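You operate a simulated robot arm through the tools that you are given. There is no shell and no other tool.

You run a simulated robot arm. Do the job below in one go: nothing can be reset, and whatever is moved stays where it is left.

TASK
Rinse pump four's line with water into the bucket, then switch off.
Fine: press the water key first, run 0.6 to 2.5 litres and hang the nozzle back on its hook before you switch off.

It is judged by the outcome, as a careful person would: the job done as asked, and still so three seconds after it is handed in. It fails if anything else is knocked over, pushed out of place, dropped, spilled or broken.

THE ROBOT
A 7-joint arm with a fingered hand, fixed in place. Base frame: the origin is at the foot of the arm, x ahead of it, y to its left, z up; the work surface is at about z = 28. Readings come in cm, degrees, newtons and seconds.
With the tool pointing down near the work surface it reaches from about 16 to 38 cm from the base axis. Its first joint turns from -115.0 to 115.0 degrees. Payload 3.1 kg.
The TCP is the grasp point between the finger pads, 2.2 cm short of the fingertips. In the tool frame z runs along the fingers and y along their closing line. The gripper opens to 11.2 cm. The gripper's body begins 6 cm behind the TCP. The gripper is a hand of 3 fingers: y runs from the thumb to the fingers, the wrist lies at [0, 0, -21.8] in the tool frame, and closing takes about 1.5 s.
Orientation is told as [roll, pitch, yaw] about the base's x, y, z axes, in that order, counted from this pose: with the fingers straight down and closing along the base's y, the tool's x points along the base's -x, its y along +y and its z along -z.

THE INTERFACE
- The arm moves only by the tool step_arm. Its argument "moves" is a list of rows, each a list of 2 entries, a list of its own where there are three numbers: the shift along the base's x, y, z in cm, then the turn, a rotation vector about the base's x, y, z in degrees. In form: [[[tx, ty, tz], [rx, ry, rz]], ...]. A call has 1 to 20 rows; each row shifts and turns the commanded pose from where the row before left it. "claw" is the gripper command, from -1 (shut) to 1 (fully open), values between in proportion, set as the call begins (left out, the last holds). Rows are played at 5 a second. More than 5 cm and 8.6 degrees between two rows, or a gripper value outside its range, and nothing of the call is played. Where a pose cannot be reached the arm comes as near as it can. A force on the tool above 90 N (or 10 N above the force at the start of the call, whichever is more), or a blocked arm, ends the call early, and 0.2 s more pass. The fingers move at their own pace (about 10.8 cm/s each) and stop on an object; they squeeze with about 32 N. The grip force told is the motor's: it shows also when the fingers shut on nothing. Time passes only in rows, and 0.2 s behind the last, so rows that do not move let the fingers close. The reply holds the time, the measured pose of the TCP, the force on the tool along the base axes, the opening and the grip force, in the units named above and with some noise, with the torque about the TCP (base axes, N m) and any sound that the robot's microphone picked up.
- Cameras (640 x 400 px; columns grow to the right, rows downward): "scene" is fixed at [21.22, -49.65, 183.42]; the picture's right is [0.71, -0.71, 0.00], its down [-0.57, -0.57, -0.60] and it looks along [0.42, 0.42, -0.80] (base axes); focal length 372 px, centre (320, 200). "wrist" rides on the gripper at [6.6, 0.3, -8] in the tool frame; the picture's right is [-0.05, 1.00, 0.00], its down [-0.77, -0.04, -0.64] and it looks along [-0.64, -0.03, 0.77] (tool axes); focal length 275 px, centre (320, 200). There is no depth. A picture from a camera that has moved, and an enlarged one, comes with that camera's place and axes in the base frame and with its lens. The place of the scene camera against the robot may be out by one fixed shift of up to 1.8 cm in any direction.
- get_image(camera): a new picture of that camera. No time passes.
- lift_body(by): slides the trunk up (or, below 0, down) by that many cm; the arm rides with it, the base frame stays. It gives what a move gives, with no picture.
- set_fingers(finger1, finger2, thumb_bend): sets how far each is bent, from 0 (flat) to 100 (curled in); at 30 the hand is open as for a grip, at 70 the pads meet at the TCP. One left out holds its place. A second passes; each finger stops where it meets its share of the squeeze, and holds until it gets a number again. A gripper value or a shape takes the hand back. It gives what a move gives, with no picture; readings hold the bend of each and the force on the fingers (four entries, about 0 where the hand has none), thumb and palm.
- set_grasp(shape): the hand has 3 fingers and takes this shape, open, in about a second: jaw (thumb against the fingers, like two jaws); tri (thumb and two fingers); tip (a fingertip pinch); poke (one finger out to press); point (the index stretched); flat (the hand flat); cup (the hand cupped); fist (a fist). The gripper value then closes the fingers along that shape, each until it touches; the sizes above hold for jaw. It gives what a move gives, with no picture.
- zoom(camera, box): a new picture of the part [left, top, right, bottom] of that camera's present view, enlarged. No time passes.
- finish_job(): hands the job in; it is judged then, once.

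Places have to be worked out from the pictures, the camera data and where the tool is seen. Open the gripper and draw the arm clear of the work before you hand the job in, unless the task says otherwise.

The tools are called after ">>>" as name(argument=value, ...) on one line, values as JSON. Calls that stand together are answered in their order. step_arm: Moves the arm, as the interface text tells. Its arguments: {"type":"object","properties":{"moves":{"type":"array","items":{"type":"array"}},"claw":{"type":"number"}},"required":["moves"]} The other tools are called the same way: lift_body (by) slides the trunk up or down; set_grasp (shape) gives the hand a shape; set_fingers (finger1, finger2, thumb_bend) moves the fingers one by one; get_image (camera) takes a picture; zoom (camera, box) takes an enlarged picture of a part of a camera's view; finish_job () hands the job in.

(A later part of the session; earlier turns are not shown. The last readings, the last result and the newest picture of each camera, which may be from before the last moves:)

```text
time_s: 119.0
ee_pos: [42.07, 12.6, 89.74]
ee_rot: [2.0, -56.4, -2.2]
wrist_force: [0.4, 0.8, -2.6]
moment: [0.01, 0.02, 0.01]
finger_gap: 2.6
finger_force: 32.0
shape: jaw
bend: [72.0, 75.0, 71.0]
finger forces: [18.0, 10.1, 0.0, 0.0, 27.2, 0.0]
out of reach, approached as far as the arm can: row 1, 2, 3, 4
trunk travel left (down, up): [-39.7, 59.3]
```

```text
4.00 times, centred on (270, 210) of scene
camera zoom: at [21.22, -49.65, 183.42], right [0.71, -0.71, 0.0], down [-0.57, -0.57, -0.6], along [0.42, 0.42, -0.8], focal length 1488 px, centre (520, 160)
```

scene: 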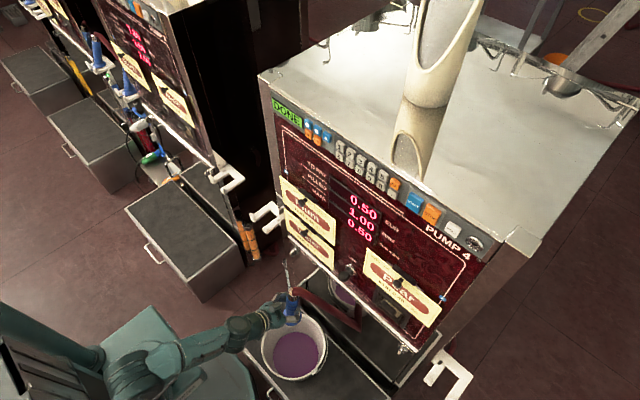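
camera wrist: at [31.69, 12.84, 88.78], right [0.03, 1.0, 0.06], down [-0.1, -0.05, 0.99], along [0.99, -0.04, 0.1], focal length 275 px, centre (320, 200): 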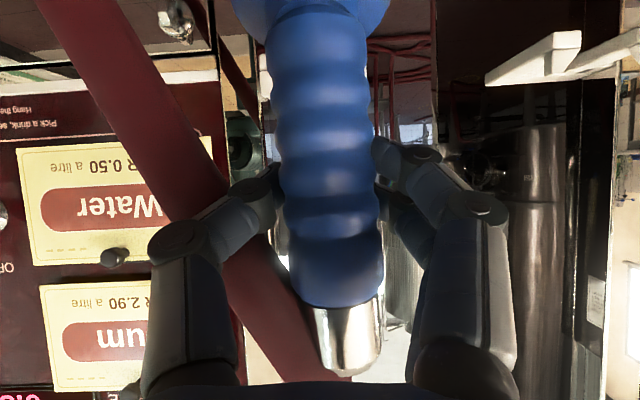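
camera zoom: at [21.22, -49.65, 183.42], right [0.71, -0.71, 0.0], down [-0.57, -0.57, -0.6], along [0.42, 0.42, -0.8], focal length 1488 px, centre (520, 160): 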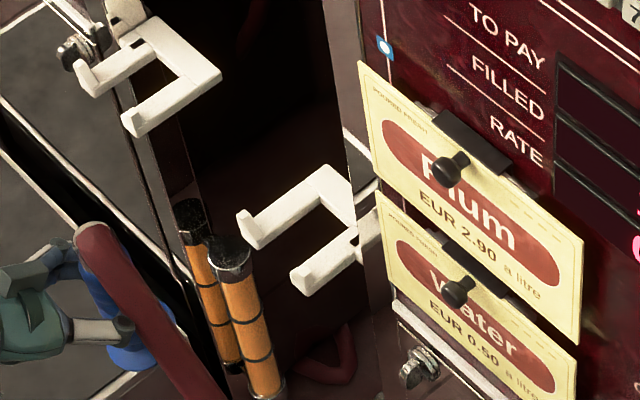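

It is stuck against a joint limit in this posture. I look at the whole arm before choosing a way out.

>>> get_image(camera="scene")

>>> zoom(camera="scene", box=[0, 180, 320, 400])

```text
taken
```

scene: 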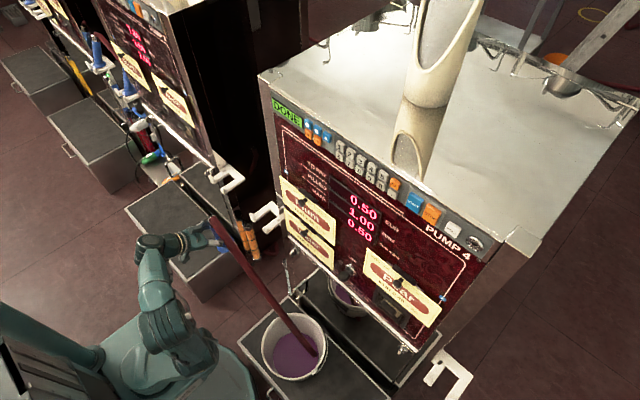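

```text
1.82 times, centred on (160, 290) of scene
camera zoom: at [21.22, -49.65, 183.42], right [0.71, -0.71, 0.0], down [-0.57, -0.57, -0.6], along [0.42, 0.42, -0.8], focal length 676 px, centre (611, 36)
```

zoom: 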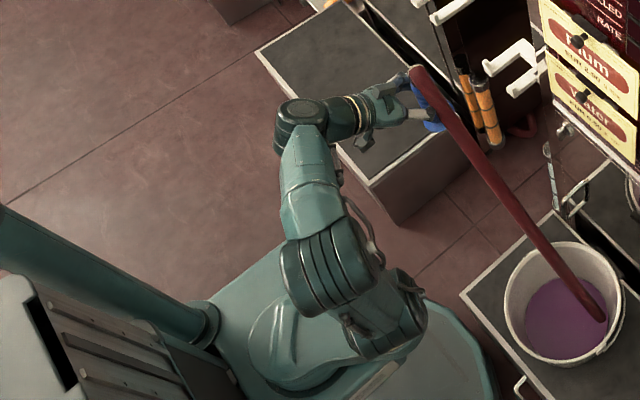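

The wrist joint seems wound to a limit. I reverse the last turn to get back to the posture that worked.

>>> step_arm(moves=[[[1, 0.2, 0.8], [-1.2, -8, 0]], [[0, 0, 0], [0, 0, 0]]])

>>> step_arm(moves=[[[1, 0, 0.8], [-1.2, -6, 0]], [[2, 0, 0], [0, 0, 0]], [[0, 0, 0], [0, 0, 0]]])

```text
time_s: 119.5
ee_pos: [43.11, 12.67, 90.57]
ee_rot: [-0.2, -64.4, -0.2]
wrist_force: [0.8, 0.6, -2.2]
moment: [-0.04, 0.01, 0.02]
finger_gap: 2.58
finger_force: 32.4
shape: jaw
bend: [72.0, 75.0, 71.0]
finger forces: [17.6, 10.3, 0.0, 0.1, 26.7, 0.0]
trunk travel left (down, up): [-39.7, 59.3]
```

```text
time_s: 120.3
ee_pos: [46.22, 12.64, 91.35]
ee_rot: [-3.6, -70.4, 3.0]
wrist_force: [0.0, 0.2, -2.3]
moment: [0.0, 0.04, -0.01]
finger_gap: 2.57
finger_force: 31.7
shape: jaw
bend: [72.0, 75.0, 71.0]
finger forces: [17.7, 10.5, 0.1, 0.0, 26.5, 0.0]
trunk travel left (down, up): [-39.7, 59.3]
```

That freed it: the arm had been folded too close to its shoulder. I go farther out and higher (x≈49, z≈94.5, flange above the fork's height) and pitch up there in small steps.

>>> step_arm(moves=[[[1.4, -0.2, 1.5], [1.2, 0, 0]], [[1.4, -0.2, 1.6], [1.2, 5, 0]], [[0, 0, 0], [0, 5, 0]], [[0, 0, 0], [0, 5, 0]], [[0, 0, 0], [0, 5, 0]], [[0, 0, 0], [0, 0, 0]]])

>>> get_image(camera="wrist")

>>> zoom(camera="scene", box=[200, 160, 340, 260])

```text
time_s: 121.8
ee_pos: [44.09, 14.04, 90.08]
ee_rot: [2.1, -57.8, -2.2]
wrist_force: [1.4, -0.5, -2.9]
moment: [-0.04, 0.08, 0.0]
finger_gap: 2.55
finger_force: 31.9
shape: jaw
bend: [72.0, 75.0, 71.0]
finger forces: [17.9, 10.5, 0.0, 0.0, 26.9, 0.0]
out of reach, approached as far as the arm can: row 2, 3, 4, 5
trunk travel left (down, up): [-39.7, 59.3]
```

```text
taken
camera wrist: at [33.82, 14.45, 88.86], right [0.03, 1.0, 0.06], down [-0.13, -0.05, 0.99], along [0.99, -0.04, 0.13], focal length 275 px, centre (320, 200)
```

wrist: 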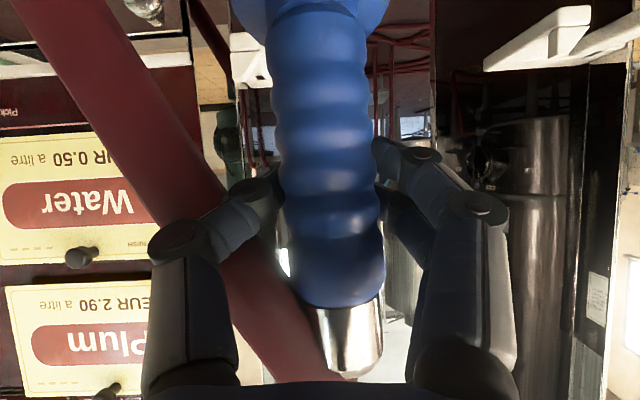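

```text
4.00 times, centred on (270, 210) of scene
camera zoom: at [21.22, -49.65, 183.42], right [0.71, -0.71, 0.0], down [-0.57, -0.57, -0.6], along [0.42, 0.42, -0.8], focal length 1488 px, centre (520, 160)
```

zoom: 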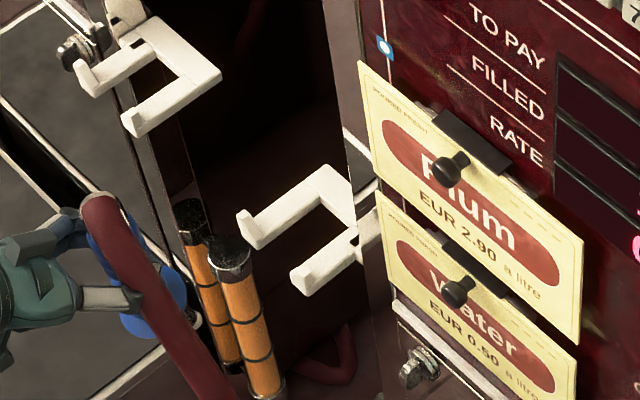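

It slid back again, so at this trunk height the posture itself is the problem; the first pick-up worked with the trunk lower and the arm higher. I back out of the limit first, then trade trunk height for arm height.

>>> step_arm(moves=[[[0.5, -0.8, 0.6], [-1.2, -8, 0]], [[0.5, -0.6, 0.6], [-1.2, -4, 0]], [[0, 0, 0], [0, 0, 0]]])

>>> step_arm(moves=[[[0, 0, 3], [0, 0, 0]], [[0, 0, 3], [0, 0, 0]], [[0, 0, 3], [0, 0, 0]], [[0, 0, 0], [0, 0, 0]]])

>>> lift_body(by=-9)

```text
time_s: 122.5
ee_pos: [45.27, 12.73, 91.32]
ee_rot: [-3.2, -67.4, 2.4]
wrist_force: [-0.3, 0.8, -2.4]
moment: [0.0, 0.02, 0.04]
finger_gap: 2.55
finger_force: 32.1
shape: jaw
bend: [72.0, 75.0, 71.0]
finger forces: [17.9, 10.4, 0.0, 0.1, 26.5, 0.0]
trunk travel left (down, up): [-39.7, 59.3]
```

```text
time_s: 123.5
ee_pos: [43.95, 13.3, 94.61]
ee_rot: [-3.2, -67.4, 2.3]
wrist_force: [-0.1, 0.4, -1.5]
moment: [-0.03, 0.06, -0.02]
finger_gap: 2.55
finger_force: 32.0
shape: jaw
bend: [72.0, 75.0, 71.0]
finger forces: [17.9, 10.4, 0.0, 0.1, 26.3, 0.0]
out of reach, approached as far as the arm can: row 2, 3
trunk travel left (down, up): [-39.7, 59.3]
```

```text
time_s: 124.8
ee_pos: [43.98, 13.26, 85.77]
ee_rot: [-3.2, -67.3, 2.3]
wrist_force: [0.1, 1.1, -3.4]
moment: [0.0, 0.08, 0.0]
finger_gap: 2.55
finger_force: 32.3
shape: jaw
bend: [72.0, 75.0, 71.0]
finger forces: [17.9, 10.2, 0.1, 0.0, 26.3, 0.0]
trunk travel left (down, up): [-30.7, 68.3]
```

The arm is in a folded posture that cannot rise; it unfolded fine earlier over the bucket at a larger radius. I raise the trunk again, carry the nozzle back right over the bucket side, and straighten the posture there.

>>> lift_body(by=6)

>>> step_arm(moves=[[[0.4, -4, -0.4], [1, 1, 0]], [[0.4, -4, -0.4], [1, 1, 0]], [[0.4, -4, -0.4], [0, 1, 0]], [[0.4, -4, -0.4], [0, 1, 0]], [[0.4, -4, -0.4], [0, 1, 0]], [[0.4, -4, -0.4], [0, 1, 0]], [[0.4, -4, -0.4], [0, 1, 0]], [[0.4, -2, -0.4], [0, 1, 0]], [[0, 0, 0], [0, 0, 0]]])

>>> get_image(camera="scene")

```text
time_s: 125.8
ee_pos: [44.02, 13.18, 91.75]
ee_rot: [-3.2, -67.4, 2.4]
wrist_force: [0.1, -0.4, -2.3]
moment: [-0.03, 0.1, 0.01]
finger_gap: 2.53
finger_force: 32.0
shape: jaw
bend: [72.0, 75.0, 71.0]
finger forces: [18.0, 10.2, 0.1, 0.0, 26.3, 0.0]
trunk travel left (down, up): [-36.7, 62.3]
```

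```text
time_s: 127.8
ee_pos: [46.81, -15.95, 83.44]
ee_rot: [1.4, -59.2, -1.8]
wrist_force: [-0.4, -0.2, -3.4]
moment: [0.0, 0.06, -0.01]
finger_gap: 2.46
finger_force: 32.0
shape: jaw
bend: [72.0, 75.0, 71.0]
finger forces: [17.8, 8.7, 0.0, 0.1, 25.9, 0.0]
out of reach, approached as far as the arm can: row 1, 2, 3, 4, 6
trunk travel left (down, up): [-36.7, 62.3]
```

```text
taken
```

scene: 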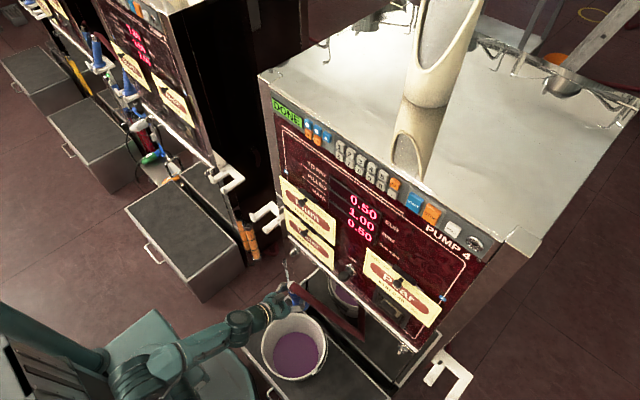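

Back above the bucket. The finger gap is slowly shrinking (2.77 → 2.46), so I check the nozzle in the grip.

>>> get_image(camera="wrist")

>>> zoom(camera="scene", box=[220, 260, 340, 360])

```text
taken
camera wrist: at [36.58, -15.68, 81.84], right [0.04, 1.0, 0.05], down [-0.15, -0.05, 0.99], along [0.99, -0.04, 0.15], focal length 275 px, centre (320, 200)
```

wrist: 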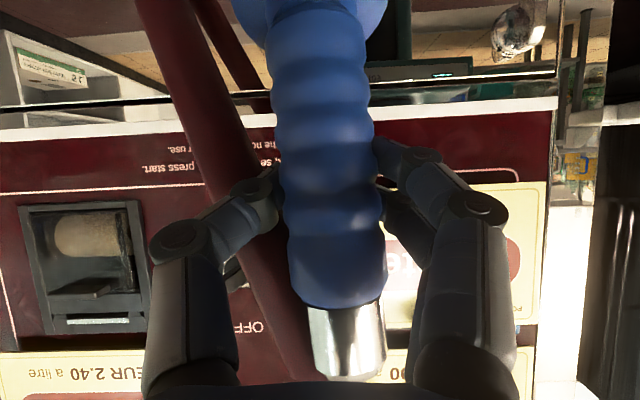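

```text
4.00 times, centred on (280, 310) of scene
camera zoom: at [21.22, -49.65, 183.42], right [0.71, -0.71, 0.0], down [-0.57, -0.57, -0.6], along [0.42, 0.42, -0.8], focal length 1488 px, centre (480, -240)
```

zoom: 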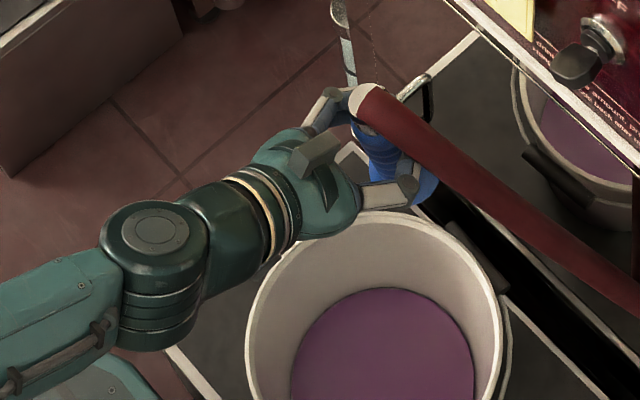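

The nozzle has turned in the grip: its collar leans back and the spout points forward some 35–40°. I turn the hand down toward -45° here, clear of everything, and see whether the nozzle comes back with it.

>>> step_arm(moves=[[[0, -0.5, 0], [-1, 5, 1]], [[0, -0.5, 0], [0, 5, 0.8]], [[0, 0, 0], [0, 5, 0]], [[0, 0, 0], [0, 0, 0]], [[0, 0, 0], [0, 0, 0]]])

>>> get_image(camera="wrist")

>>> zoom(camera="scene", box=[220, 260, 340, 360])

```text
time_s: 129.0
ee_pos: [46.88, -16.59, 83.45]
ee_rot: [-0.2, -44.4, 1.3]
wrist_force: [-0.2, 0.2, -1.7]
moment: [0.03, -0.02, -0.02]
finger_gap: 2.44
finger_force: 31.9
shape: jaw
bend: [72.0, 76.0, 71.0]
finger forces: [18.1, 8.2, 0.0, 0.0, 25.9, 0.0]
out of reach, approached as far as the arm can: row 1
trunk travel left (down, up): [-36.7, 62.3]
```

```text
taken
camera wrist: at [36.59, -16.47, 84.72], right [0.01, 1.0, 0.03], down [0.11, -0.03, 0.99], along [0.99, -0.01, -0.11], focal length 275 px, centre (320, 200)
```

wrist: 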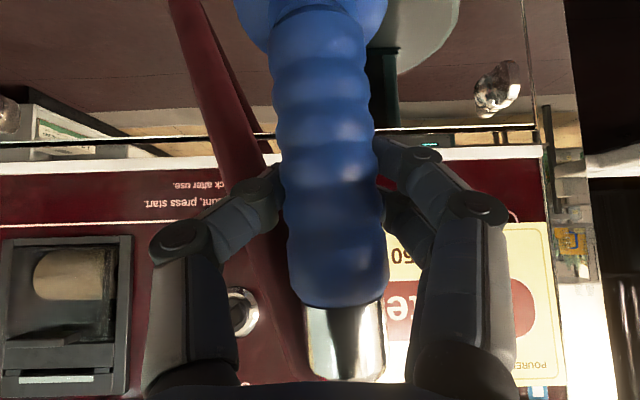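

```text
4.00 times, centred on (280, 310) of scene
camera zoom: at [21.22, -49.65, 183.42], right [0.71, -0.71, 0.0], down [-0.57, -0.57, -0.6], along [0.42, 0.42, -0.8], focal length 1488 px, centre (480, -240)
```

zoom: 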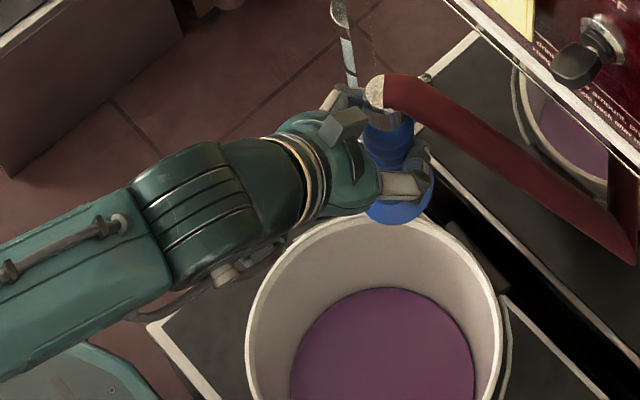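

With the hand at -44° the nozzle followed, but it is slipping slowly down through the fingers, so it needs a fresh grip. I take it back to the bucket: lower inside near the middle, then lean it on the far wall and regrip.

>>> step_arm(moves=[[[-1.4, -0.4, 0], [0, 0, -0.6]], [[-1.4, 0, 0], [0, 0, -0.6]], [[0, 0, 0], [0, 0, 0]]])

>>> lift_body(by=-20)

>>> get_image(camera="wrist")

>>> zoom(camera="scene", box=[230, 270, 370, 390])

```text
time_s: 129.8
ee_pos: [44.15, -16.97, 83.45]
ee_rot: [-0.2, -44.4, 0.1]
wrist_force: [0.7, 0.4, -2.0]
moment: [0.02, 0.03, -0.01]
finger_gap: 2.47
finger_force: 32.2
shape: jaw
bend: [72.0, 76.0, 71.0]
finger forces: [17.9, 8.3, 0.1, 0.0, 25.7, 0.0]
trunk travel left (down, up): [-36.7, 62.3]
```

```text
time_s: 132.0
ee_pos: [44.07, -16.85, 63.54]
ee_rot: [-0.2, -44.4, 0.1]
wrist_force: [-0.2, -0.2, -2.4]
moment: [0.01, -0.02, 0.0]
finger_gap: 2.49
finger_force: 31.6
shape: jaw
bend: [72.0, 76.0, 71.0]
finger forces: [18.1, 8.2, 0.0, 0.0, 25.7, 0.1]
trunk travel left (down, up): [-16.7, 82.3]
```

```text
taken
camera wrist: at [33.8, -16.69, 64.65], right [0.03, 1.0, 0.03], down [0.11, -0.03, 0.99], along [0.99, -0.03, -0.11], focal length 275 px, centre (320, 200)
```

wrist: 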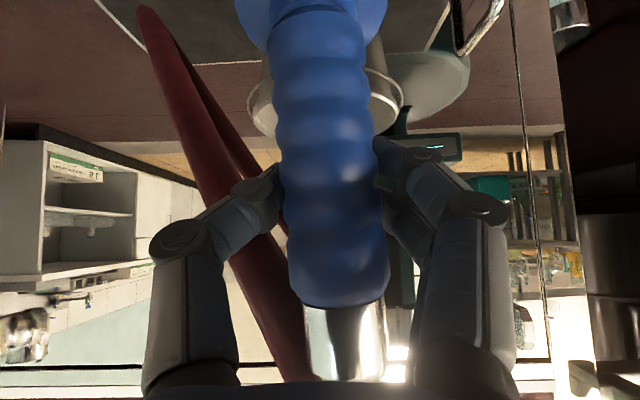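

```text
3.33 times, centred on (300, 330) of scene
camera zoom: at [21.22, -49.65, 183.42], right [0.71, -0.71, 0.0], down [-0.57, -0.57, -0.6], along [0.42, 0.42, -0.8], focal length 1240 px, centre (387, -233)
```

zoom: 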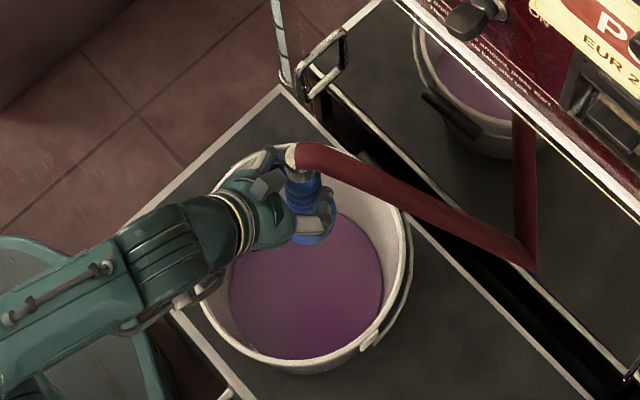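

The spout tip should be about 4 cm ahead of the TCP and 14 cm below it, well inside the rim. I lower another 16 cm.

>>> lift_body(by=-16)

>>> get_image(camera="wrist")

>>> zoom(camera="scene", box=[240, 290, 360, 390])

```text
time_s: 133.8
ee_pos: [44.13, -16.9, 47.53]
ee_rot: [-0.2, -44.4, 0.2]
wrist_force: [-0.3, 0.0, -2.1]
moment: [0.03, 0.01, 0.02]
finger_gap: 2.44
finger_force: 31.8
shape: jaw
bend: [72.0, 76.0, 71.0]
finger forces: [18.0, 8.1, 0.0, 0.0, 25.6, 0.1]
trunk travel left (down, up): [-0.7, 98.3]
```

```text
taken
camera wrist: at [33.8, -16.69, 48.65], right [0.03, 1.0, 0.03], down [0.11, -0.03, 0.99], along [0.99, -0.03, -0.11], focal length 275 px, centre (320, 200)
```

wrist: 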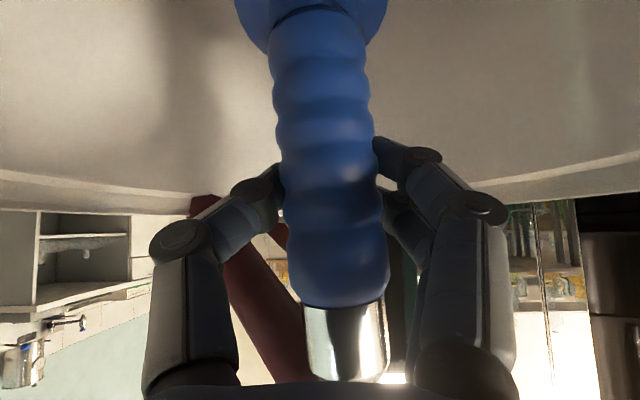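

```text
4.00 times, centred on (300, 340) of scene
camera zoom: at [21.22, -49.65, 183.42], right [0.71, -0.71, 0.0], down [-0.57, -0.57, -0.6], along [0.42, 0.42, -0.8], focal length 1488 px, centre (400, -360)
```

zoom: 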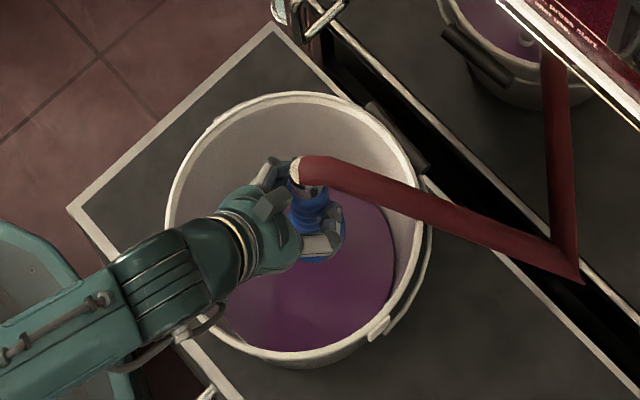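

It hangs free inside the bucket. I rotate the hand 24° more downward (toward -20°) so the spout comes to vertical.

>>> step_arm(moves=[[[0, 0, 0.3], [0, 6, 0]], [[0.3, 0, 0.3], [0, 6, 0]], [[0.3, 0, 0], [0, 6, 0]], [[0.3, 0, 0], [0, 6, 0]], [[0, 0, 0], [0, 0, 0]]])

>>> get_image(camera="wrist")

>>> zoom(camera="scene", box=[240, 290, 360, 390])

```text
time_s: 135.0
ee_pos: [44.96, -16.95, 48.05]
ee_rot: [-0.1, -20.3, 0.1]
wrist_force: [0.2, -0.5, -1.9]
moment: [-0.01, -0.04, -0.01]
finger_gap: 2.38
finger_force: 31.5
shape: jaw
bend: [72.0, 76.0, 72.0]
finger forces: [19.2, 7.0, 0.0, 0.0, 25.1, 0.0]
trunk travel left (down, up): [-0.7, 98.3]
```

```text
taken
camera wrist: at [36.05, -16.68, 53.4], right [0.04, 1.0, 0.01], down [0.5, -0.03, 0.86], along [0.86, -0.03, -0.5], focal length 275 px, centre (320, 200)
```

wrist: 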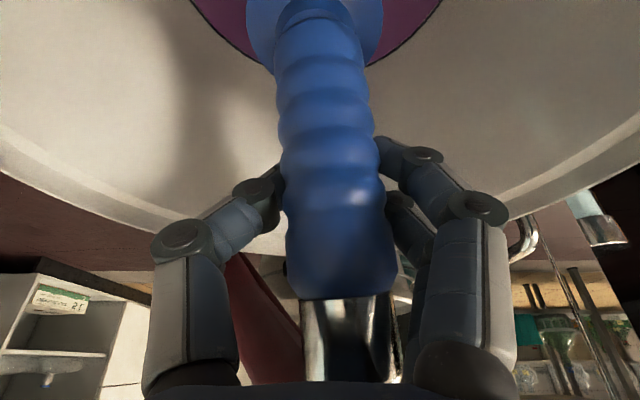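

```text
4.00 times, centred on (300, 340) of scene
camera zoom: at [21.22, -49.65, 183.42], right [0.71, -0.71, 0.0], down [-0.57, -0.57, -0.6], along [0.42, 0.42, -0.8], focal length 1488 px, centre (400, -360)
```

zoom: 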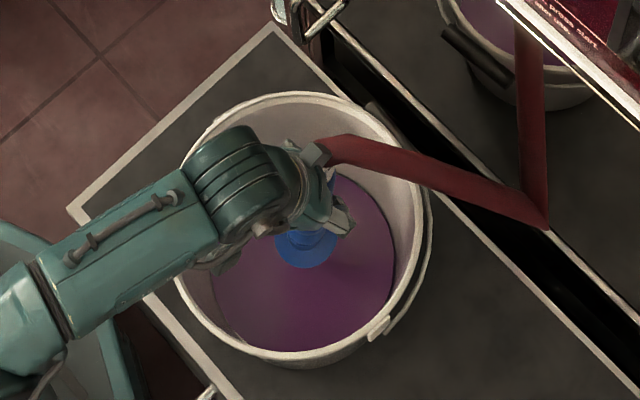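

The nozzle hangs like a pendulum: handle upright, spout tip about 3 cm forward. I will set the tip on the floor near the middle and then tilt the nozzle forward about its tip. First back 3.3 cm and down toward the floor.

>>> step_arm(moves=[[[-1.7, 0, 0], [0, 0, 0]], [[-1.6, 0, -1], [0, 0, 0]], [[0, 0, -1.2], [0, 0, 0]], [[0, 0, 0], [0, 0, 0]]])

>>> step_arm(moves=[[[0, 0, -0.4], [0, 0, 0]], [[0, 0, -0.4], [0, 0, 0]], [[0, 0, 0], [0, 0, 0]]])

>>> step_arm(moves=[[[0, 0, -0.3], [0, 0, 0]], [[0, 0, -0.3], [0, 0, 0]], [[0, 0, 0], [0, 0, 0]]])

```text
time_s: 136.0
ee_pos: [41.84, -17.04, 45.99]
ee_rot: [-0.1, -20.5, 0.1]
wrist_force: [-0.2, -0.2, -2.4]
moment: [-0.05, -0.06, 0.01]
finger_gap: 2.34
finger_force: 31.9
shape: jaw
bend: [72.0, 76.0, 72.0]
finger forces: [19.5, 7.0, 0.0, 0.0, 24.9, 0.0]
trunk travel left (down, up): [-0.7, 98.3]
```

```text
time_s: 136.8
ee_pos: [41.71, -16.96, 44.99]
ee_rot: [-0.1, -20.4, 0.1]
wrist_force: [-0.5, 0.3, -2.2]
moment: [0.03, -0.03, -0.01]
finger_gap: 2.33
finger_force: 32.7
shape: jaw
bend: [72.0, 76.0, 72.0]
finger forces: [19.4, 6.9, 0.1, 0.1, 25.0, 0.0]
trunk travel left (down, up): [-0.7, 98.3]
```

```text
time_s: 137.6
ee_pos: [41.76, -16.99, 44.46]
ee_rot: [-0.2, -20.3, 0.2]
wrist_force: [0.4, 0.7, -2.6]
moment: [0.01, -0.04, -0.01]
finger_gap: 2.33
finger_force: 32.0
shape: jaw
bend: [72.0, 76.0, 72.0]
finger forces: [19.5, 7.0, 0.0, 0.1, 25.0, 0.1]
trunk travel left (down, up): [-0.7, 98.3]
```

No contact yet at z=44.5; I keep lowering in 0.3 cm steps.

>>> step_arm(moves=[[[0, 0, -0.3], [0, 0, 0]], [[0, 0, -0.3], [0, 0, 0]], [[0, 0, 0], [0, 0, 0]]])

>>> step_arm(moves=[[[0, 0, -0.3], [0, 0, 0]], [[0, 0, -0.2], [0, 0, 0]], [[0, 0, 0], [0, 0, 0]]])

```text
time_s: 138.4
ee_pos: [41.72, -16.91, 43.88]
ee_rot: [-0.2, -20.4, 0.0]
wrist_force: [-0.1, -0.7, -3.0]
moment: [0.02, -0.03, -0.01]
finger_gap: 2.33
finger_force: 32.0
shape: jaw
bend: [72.0, 76.0, 72.0]
finger forces: [19.5, 6.9, 0.1, 0.0, 24.9, 0.0]
trunk travel left (down, up): [-0.7, 98.3]
```

```text
time_s: 139.2
ee_pos: [41.78, -16.98, 43.27]
ee_rot: [-0.1, -20.5, 0.1]
wrist_force: [0.1, -0.1, -2.1]
moment: [0.01, -0.03, 0.01]
finger_gap: 2.3
finger_force: 32.3
shape: jaw
bend: [72.0, 76.0, 72.0]
finger forces: [19.6, 6.9, 0.0, 0.0, 24.9, 0.0]
trunk travel left (down, up): [-0.7, 98.3]
```

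>>> step_arm(moves=[[[0, 0, -0.3], [0, 0, 0]], [[0, 0, -0.3], [0, 0, 0]], [[0, 0, 0], [0, 0, 0]]])

>>> get_image(camera="wrist")

>>> zoom(camera="scene", box=[240, 290, 360, 390])

```text
time_s: 140.0
ee_pos: [41.82, -17.01, 42.93]
ee_rot: [-0.3, -20.6, 0.1]
wrist_force: [1.2, 1.8, 13.2]
moment: [0.11, -0.06, -0.01]
finger_gap: 2.4
finger_force: 31.7
shape: jaw
bend: [72.0, 77.0, 73.0]
finger forces: [20.3, 8.0, 0.1, 0.0, 26.8, 0.1]
trunk travel left (down, up): [-0.7, 98.3]
```

```text
taken
camera wrist: at [32.75, -16.65, 48.17], right [0.04, 1.0, 0.01], down [0.5, -0.03, 0.87], along [0.87, -0.03, -0.5], focal length 275 px, centre (320, 200)
```

wrist: 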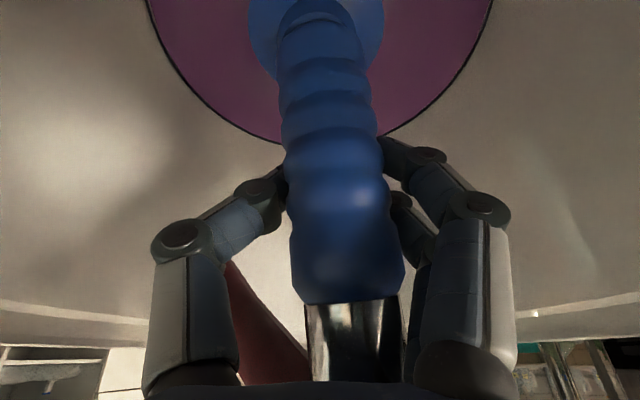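

```text
4.00 times, centred on (300, 340) of scene
camera zoom: at [21.22, -49.65, 183.42], right [0.71, -0.71, 0.0], down [-0.57, -0.57, -0.6], along [0.42, 0.42, -0.8], focal length 1488 px, centre (400, -360)
```

zoom: 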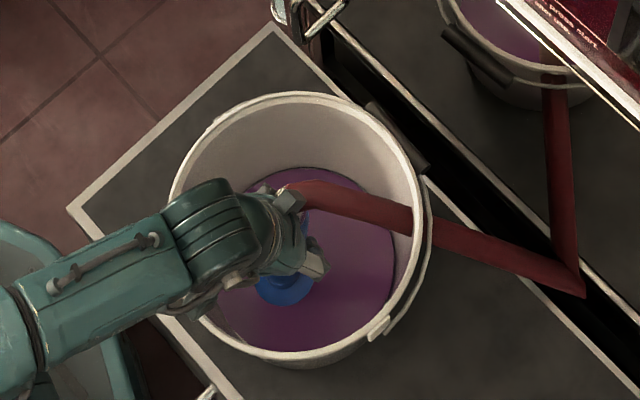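

The tip is on the floor with the nozzle nearly upright. I lift half a centimetre, carry it 4 cm nearer the far wall, set it down again, then tilt it forward by moving the hand along an arc.

>>> step_arm(moves=[[[0, 0, 0.6], [0, 0, 0]], [[0, 0, 0.5], [0, 0, 0]], [[2, 0, 0], [0, 0, 0]], [[2, 0, 0], [0, 0, 0]], [[0, 0, 0], [0, 0, 0]]])

>>> step_arm(moves=[[[0, 0, -0.4], [0, 0, 0]], [[0, 0, -0.3], [0, 0, 0]], [[0, 0, 0], [0, 0, 0]]])

>>> zoom(camera="scene", box=[240, 290, 360, 390])

```text
time_s: 141.2
ee_pos: [45.68, -17.02, 43.92]
ee_rot: [-0.2, -20.4, 0.1]
wrist_force: [-0.3, -0.1, -2.0]
moment: [0.0, -0.06, 0.01]
finger_gap: 2.37
finger_force: 32.3
shape: jaw
bend: [72.0, 77.0, 73.0]
finger forces: [20.0, 7.2, 0.0, 0.1, 25.7, 0.0]
trunk travel left (down, up): [-0.7, 98.3]
```

```text
time_s: 142.0
ee_pos: [45.65, -16.92, 43.12]
ee_rot: [-0.2, -20.4, 0.1]
wrist_force: [-0.3, 0.0, -2.6]
moment: [0.01, -0.05, -0.02]
finger_gap: 2.36
finger_force: 31.9
shape: jaw
bend: [72.0, 77.0, 73.0]
finger forces: [20.0, 7.2, 0.1, 0.0, 25.5, 0.0]
trunk travel left (down, up): [-0.7, 98.3]
```

```text
4.00 times, centred on (300, 340) of scene
camera zoom: at [21.22, -49.65, 183.42], right [0.71, -0.71, 0.0], down [-0.57, -0.57, -0.6], along [0.42, 0.42, -0.8], focal length 1488 px, centre (400, -360)
```

zoom: 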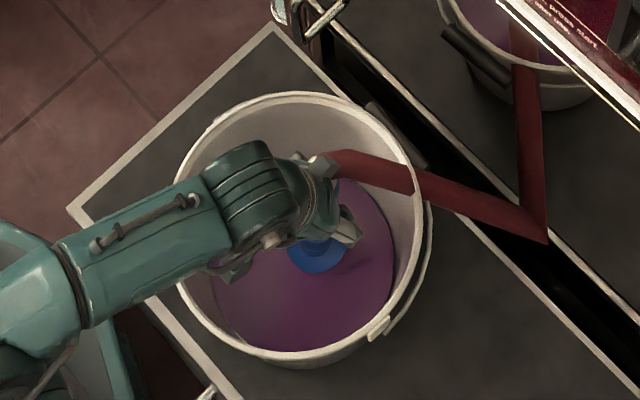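

Now a slight press on the floor and then the arc forward, watching the force.

>>> step_arm(moves=[[[0, 0, -0.3], [0, 0, 0]], [[0.5, 0, -0.08], [0, 0, 0]], [[0.5, 0, -0.08], [0, 0, 0]], [[0.5, 0, -0.1], [0, 0, 0]], [[0.5, 0, -0.1], [0, 0, 0]], [[0, 0, 0], [0, 0, 0]]])

>>> get_image(camera="wrist")

>>> zoom(camera="scene", box=[240, 290, 360, 390])

```text
time_s: 143.4
ee_pos: [47.76, -16.97, 42.42]
ee_rot: [-0.1, -20.2, 0.1]
wrist_force: [-0.7, 0.5, -1.1]
moment: [-0.04, 0.05, 0.02]
finger_gap: 2.16
finger_force: 31.8
shape: jaw
bend: [72.0, 78.0, 74.0]
finger forces: [14.7, 7.0, 0.0, 0.0, 20.3, 0.0]
trunk travel left (down, up): [-0.7, 98.3]
```

```text
taken
camera wrist: at [38.72, -16.7, 47.76], right [0.04, 1.0, 0.01], down [0.5, -0.03, 0.86], along [0.86, -0.03, -0.5], focal length 275 px, centre (320, 200)
```

wrist: 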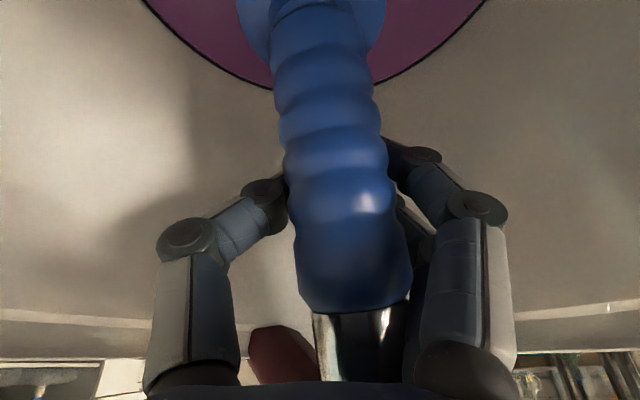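

```text
4.00 times, centred on (300, 340) of scene
camera zoom: at [21.22, -49.65, 183.42], right [0.71, -0.71, 0.0], down [-0.57, -0.57, -0.6], along [0.42, 0.42, -0.8], focal length 1488 px, centre (400, -360)
```

zoom: 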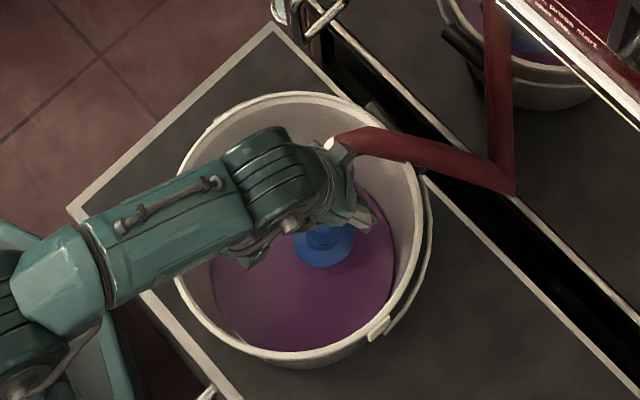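

The nozzle now leans forward about 15°, but the grip is getting shallow. One more centimetre forward to give it a clear lean, then I let go.

>>> step_arm(moves=[[[0.4, 0, -0.1], [0, 0, 0]], [[0.4, 0, -0.1], [0, 0, 0]], [[0, 0, 0], [0, 0, 0]]])

>>> get_image(camera="wrist")

>>> zoom(camera="scene", box=[240, 290, 360, 390])

```text
time_s: 144.2
ee_pos: [48.54, -17.04, 42.29]
ee_rot: [-0.2, -20.3, 0.0]
wrist_force: [-1.1, -0.2, -1.0]
moment: [0.0, 0.05, -0.01]
finger_gap: 2.15
finger_force: 32.1
shape: jaw
bend: [72.0, 78.0, 74.0]
finger forces: [14.5, 6.1, 0.1, 0.1, 19.4, 0.0]
trunk travel left (down, up): [-0.7, 98.3]
```

```text
taken
camera wrist: at [39.56, -16.72, 47.6], right [0.04, 1.0, 0.01], down [0.5, -0.03, 0.86], along [0.86, -0.03, -0.5], focal length 275 px, centre (320, 200)
```

wrist: 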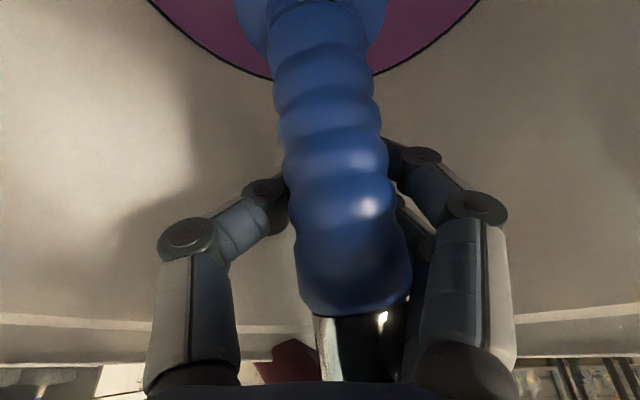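

```text
4.00 times, centred on (300, 340) of scene
camera zoom: at [21.22, -49.65, 183.42], right [0.71, -0.71, 0.0], down [-0.57, -0.57, -0.6], along [0.42, 0.42, -0.8], focal length 1488 px, centre (400, -360)
```

zoom: 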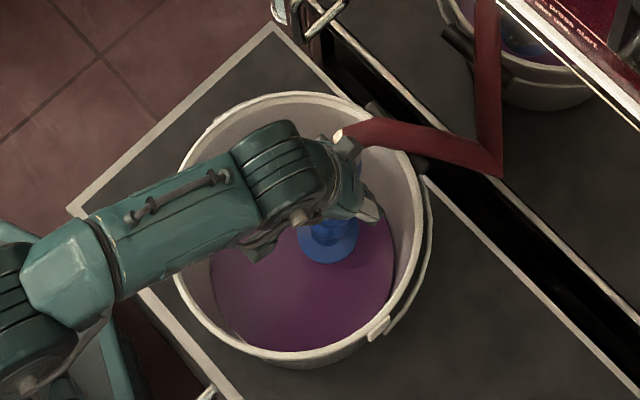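

It holds its lean. I open the fingers to let it rest against the far wall.

>>> step_arm(moves=[[[0, 0, 0], [0, 0, 0]], [[0, 0, 0], [0, 0, 0]], [[0, 0, 0], [0, 0, 0]], [[0, 0, 0], [0, 0, 0]]], claw=-0.2)

>>> get_image(camera="wrist")

>>> zoom(camera="scene", box=[240, 290, 360, 390])

```text
time_s: 145.2
ee_pos: [48.5, -16.95, 42.25]
ee_rot: [-0.2, -20.5, 0.1]
wrist_force: [0.3, -0.1, 0.5]
moment: [0.02, -0.02, -0.02]
finger_gap: 4.42
finger_force: 0.0
shape: jaw
bend: [73.0, 73.0, 70.0]
finger forces: [0.0, 0.1, 0.0, 0.0, 0.1, 0.1]
trunk travel left (down, up): [-0.7, 98.3]
```

```text
taken
camera wrist: at [39.56, -16.72, 47.61], right [0.04, 1.0, 0.01], down [0.5, -0.03, 0.86], along [0.86, -0.03, -0.5], focal length 275 px, centre (320, 200)
```

wrist: 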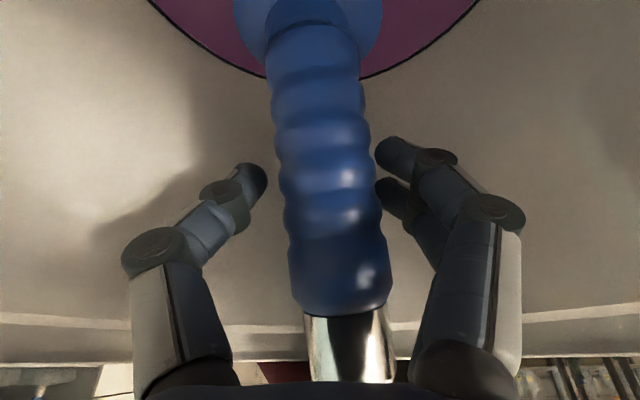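

```text
4.00 times, centred on (300, 340) of scene
camera zoom: at [21.22, -49.65, 183.42], right [0.71, -0.71, 0.0], down [-0.57, -0.57, -0.6], along [0.42, 0.42, -0.8], focal length 1488 px, centre (400, -360)
```

zoom: 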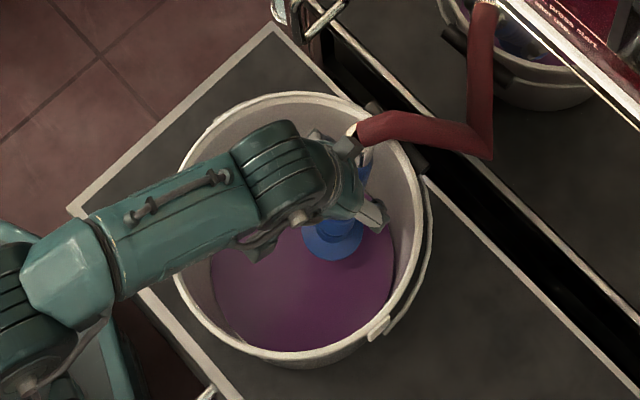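

It now leans on the far wall much as the first time. Staying around the handle, I open to 5.6 cm and rotate the hand back to about -52°, moving slightly lower for a better grip point.

>>> step_arm(moves=[[[0, 0, 0], [0, 0, 0]], [[-0.3, -0.05, 0], [0, -6, 0]], [[-0.3, 0, -0.2], [0, -6, 0]], [[-0.3, 0, -0.2], [0, -6, 0]], [[-0.2, 0, -0.3], [0, -6, 0]], [[0, 0, 0], [0, 0, 0]]], claw=0.0)

>>> get_image(camera="wrist")

>>> zoom(camera="scene", box=[240, 290, 360, 390])

```text
time_s: 146.6
ee_pos: [47.53, -16.89, 41.63]
ee_rot: [-0.2, -44.4, 0.2]
wrist_force: [0.5, 0.9, 0.3]
moment: [0.0, -0.01, -0.01]
finger_gap: 5.53
finger_force: 0.0
shape: jaw
bend: [73.0, 73.0, 70.0]
finger forces: [0.0, 0.1, 0.0, 0.0, 0.0, 0.0]
trunk travel left (down, up): [-0.7, 98.3]
```

```text
taken
camera wrist: at [37.1, -16.73, 42.76], right [0.03, 1.0, 0.03], down [0.1, -0.03, 0.99], along [0.99, -0.03, -0.11], focal length 275 px, centre (320, 200)
```

wrist: 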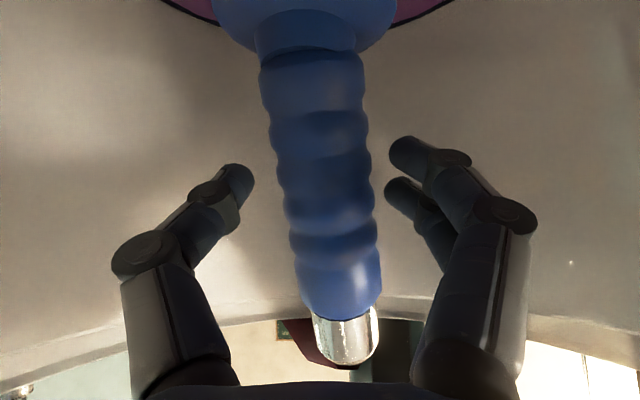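

```text
4.00 times, centred on (300, 340) of scene
camera zoom: at [21.22, -49.65, 183.42], right [0.71, -0.71, 0.0], down [-0.57, -0.57, -0.6], along [0.42, 0.42, -0.8], focal length 1488 px, centre (400, -360)
```

zoom: 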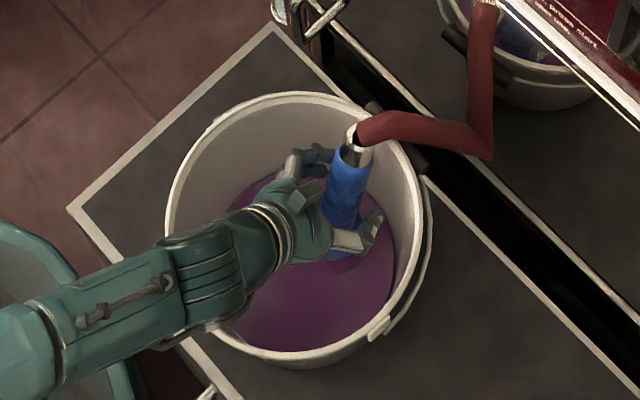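

The handle is nicely placed at the TCP depth. I turn another 7° and close the grip.

>>> step_arm(moves=[[[0, 0.05, 0], [0, -3.5, 0]], [[0, 0, 0], [0, -3.5, 0]], [[0, 0, 0], [0, 0, 0]]])

>>> step_arm(moves=[[[0, 0, 0], [0, 0, 0]], [[0, 0, 0], [0, 0, 0]], [[0, 0, 0], [0, 0, 0]], [[0, 0, 0], [0, 0, 0]], [[0, 0, 0], [0, 0, 0]], [[0, 0, 0], [0, 0, 0]], [[0, 0, 0], [0, 0, 0]]], claw=-1)

>>> get_image(camera="wrist")

>>> zoom(camera="scene", box=[240, 290, 360, 390])

```text
time_s: 147.4
ee_pos: [47.59, -17.11, 41.69]
ee_rot: [0.0, -50.2, 0.2]
wrist_force: [-0.3, -0.1, 0.7]
moment: [0.0, -0.01, 0.02]
finger_gap: 5.54
finger_force: 0.0
shape: jaw
bend: [73.0, 73.0, 70.0]
finger forces: [0.0, 0.0, 0.0, 0.0, 0.1, 0.1]
trunk travel left (down, up): [-0.7, 98.3]
```

```text
time_s: 149.0
ee_pos: [47.56, -17.09, 41.71]
ee_rot: [0.0, -50.3, 0.2]
wrist_force: [-0.1, -0.5, 1.7]
moment: [-0.08, -0.02, -0.01]
finger_gap: 0.01
finger_force: 32.2
shape: jaw
bend: [72.0, 71.0, 76.0]
finger forces: [0.0, 3.2, 0.0, 0.1, 6.5, 2.6]
trunk travel left (down, up): [-0.7, 98.3]
```

```text
taken
camera wrist: at [37.13, -16.86, 41.89], right [0.03, 1.0, 0.04], down [0.0, -0.04, 1.0], along [1.0, -0.03, 0.0], focal length 275 px, centre (320, 200)
```

wrist: 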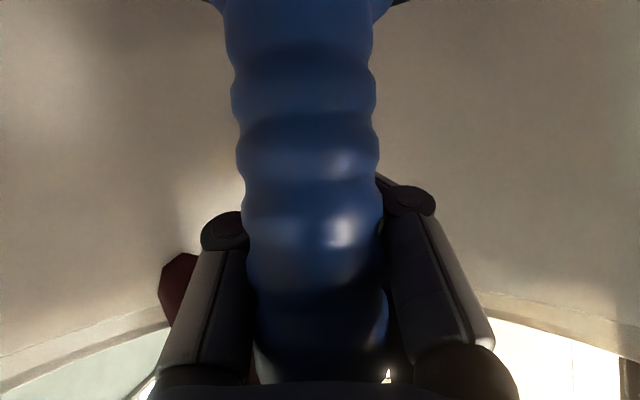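

```text
4.00 times, centred on (300, 340) of scene
camera zoom: at [21.22, -49.65, 183.42], right [0.71, -0.71, 0.0], down [-0.57, -0.57, -0.6], along [0.42, 0.42, -0.8], focal length 1488 px, centre (400, -360)
```

zoom: 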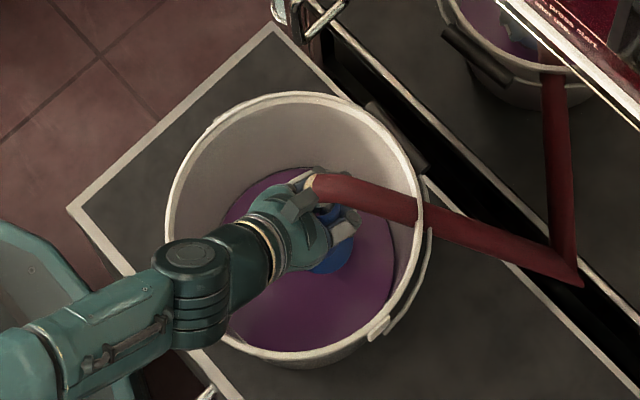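

The squeeze pushed the handle back into the palm: the fingers closed in front of it, caging it. I keep the cage and rotate the hand steeper while moving slightly forward, so the palm pushes the nozzle back to leaning on the far wall.

>>> step_arm(moves=[[[0.2, 0, 0.1], [0, 5, 0]], [[0.2, 0, 0.1], [0, 5, 0]], [[0.3, 0, 0.1], [0, 5, 0]], [[0.3, 0, 0.1], [0, 5, 0]], [[0.3, 0, 0], [0, 5, 0]], [[0.2, 0, 0], [0, 5, 0]], [[0, 0, 0], [0, 0, 0]]])

>>> get_image(camera="wrist")

>>> zoom(camera="scene", box=[240, 290, 360, 390])

```text
time_s: 150.6
ee_pos: [48.84, -16.89, 41.96]
ee_rot: [-0.2, -21.3, 0.1]
wrist_force: [0.3, -0.7, -3.6]
moment: [-0.02, -0.14, -0.02]
finger_gap: 0.01
finger_force: 32.2
shape: jaw
bend: [71.0, 71.0, 76.0]
finger forces: [0.2, 2.6, 0.1, 0.1, 5.7, 1.8]
trunk travel left (down, up): [-0.7, 98.3]
```

```text
taken
camera wrist: at [39.85, -16.71, 47.15], right [0.04, 1.0, 0.01], down [0.49, -0.03, 0.87], along [0.87, -0.03, -0.49], focal length 275 px, centre (320, 200)
```

wrist: 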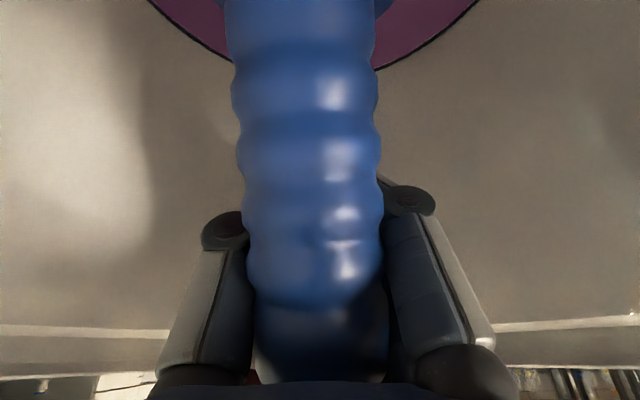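

```text
4.00 times, centred on (300, 340) of scene
camera zoom: at [21.22, -49.65, 183.42], right [0.71, -0.71, 0.0], down [-0.57, -0.57, -0.6], along [0.42, 0.42, -0.8], focal length 1488 px, centre (400, -360)
```

zoom: 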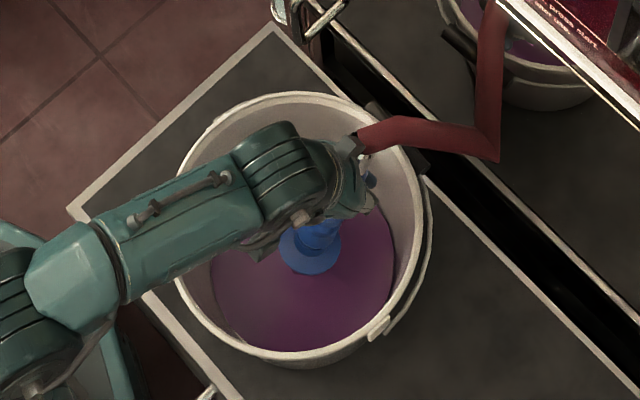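

The cage holds the nozzle firmly and it rotated with the hand; it now leans forward well with its collar about 1.5–3 cm from the far rim. I lower until the tip touches the floor.

>>> step_arm(moves=[[[0.2, 0, -0.3], [0, 0, 0]], [[0.2, 0, -0.2], [0, 0, 0]], [[0, 0, 0], [0, 0, 0]]])

>>> step_arm(moves=[[[0, 0, -0.3], [0, 0, 0]], [[0, 0, -0.2], [0, 0, 0]], [[0, 0, 0], [0, 0, 0]]])

>>> zoom(camera="scene", box=[240, 290, 360, 390])

```text
time_s: 151.4
ee_pos: [49.31, -16.9, 41.41]
ee_rot: [-0.3, -21.3, 0.1]
wrist_force: [-0.5, -0.3, -2.7]
moment: [-0.01, -0.14, -0.01]
finger_gap: 0.0
finger_force: 32.2
shape: jaw
bend: [71.0, 71.0, 76.0]
finger forces: [0.1, 2.7, 0.1, 0.0, 5.7, 1.8]
trunk travel left (down, up): [-0.7, 98.3]
```

```text
time_s: 152.2
ee_pos: [49.31, -17.05, 40.98]
ee_rot: [-0.2, -21.3, 0.2]
wrist_force: [-0.7, -0.6, -2.8]
moment: [-0.01, -0.14, 0.03]
finger_gap: 0.03
finger_force: 32.3
shape: jaw
bend: [71.0, 71.0, 76.0]
finger forces: [0.2, 2.7, 0.0, 0.1, 5.7, 1.8]
trunk travel left (down, up): [-0.7, 98.3]
```

```text
4.00 times, centred on (300, 340) of scene
camera zoom: at [21.22, -49.65, 183.42], right [0.71, -0.71, 0.0], down [-0.57, -0.57, -0.6], along [0.42, 0.42, -0.8], focal length 1488 px, centre (400, -360)
```

zoom: 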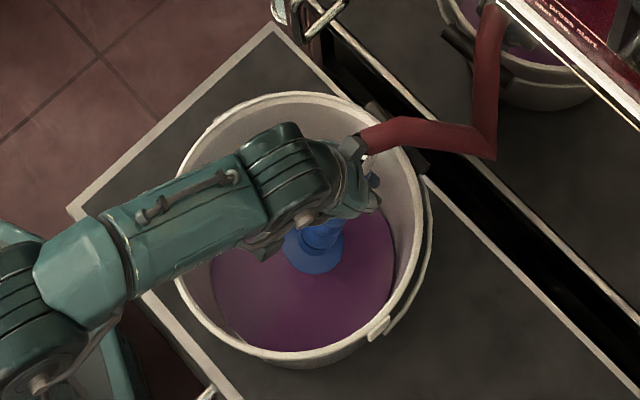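

>>> step_arm(moves=[[[0, 0, -0.3], [0, 0, 0]], [[0, 0, -0.3], [0, 0, 0]], [[0, 0, 0], [0, 0, 0]]])

>>> step_arm(moves=[[[0, 0, -0.3], [0, 0, 0]], [[0, 0, -0.3], [0, 0, 0]], [[0, 0, 0], [0, 0, 0]]])

>>> step_arm(moves=[[[0, 0, -0.3], [0, 0, 0]], [[0, 0, -0.3], [0, 0, 0]], [[0, 0, 0], [0, 0, 0]]])

```text
time_s: 153.0
ee_pos: [49.35, -17.01, 40.37]
ee_rot: [-0.1, -21.4, 0.1]
wrist_force: [-0.3, 0.0, -2.3]
moment: [-0.03, -0.14, 0.03]
finger_gap: 0.0
finger_force: 32.0
shape: jaw
bend: [71.0, 71.0, 76.0]
finger forces: [0.2, 2.7, 0.1, 0.0, 5.7, 1.8]
trunk travel left (down, up): [-0.7, 98.3]
```

```text
time_s: 153.8
ee_pos: [49.4, -16.86, 39.8]
ee_rot: [0.0, -21.3, 0.0]
wrist_force: [0.2, 0.4, -1.8]
moment: [0.04, -0.13, -0.01]
finger_gap: 0.0
finger_force: 31.9
shape: jaw
bend: [71.0, 71.0, 76.0]
finger forces: [0.2, 2.7, 0.0, 0.0, 5.7, 1.7]
trunk travel left (down, up): [-0.7, 98.3]
```

```text
time_s: 154.6
ee_pos: [49.4, -16.9, 39.24]
ee_rot: [-0.3, -21.5, 0.1]
wrist_force: [1.0, -0.3, 2.4]
moment: [-0.01, 0.05, -0.03]
finger_gap: 0.0
finger_force: 32.3
shape: jaw
bend: [71.0, 71.0, 76.0]
finger forces: [0.3, 2.7, 0.0, 0.1, 5.1, 2.1]
trunk travel left (down, up): [-0.7, 98.3]
```

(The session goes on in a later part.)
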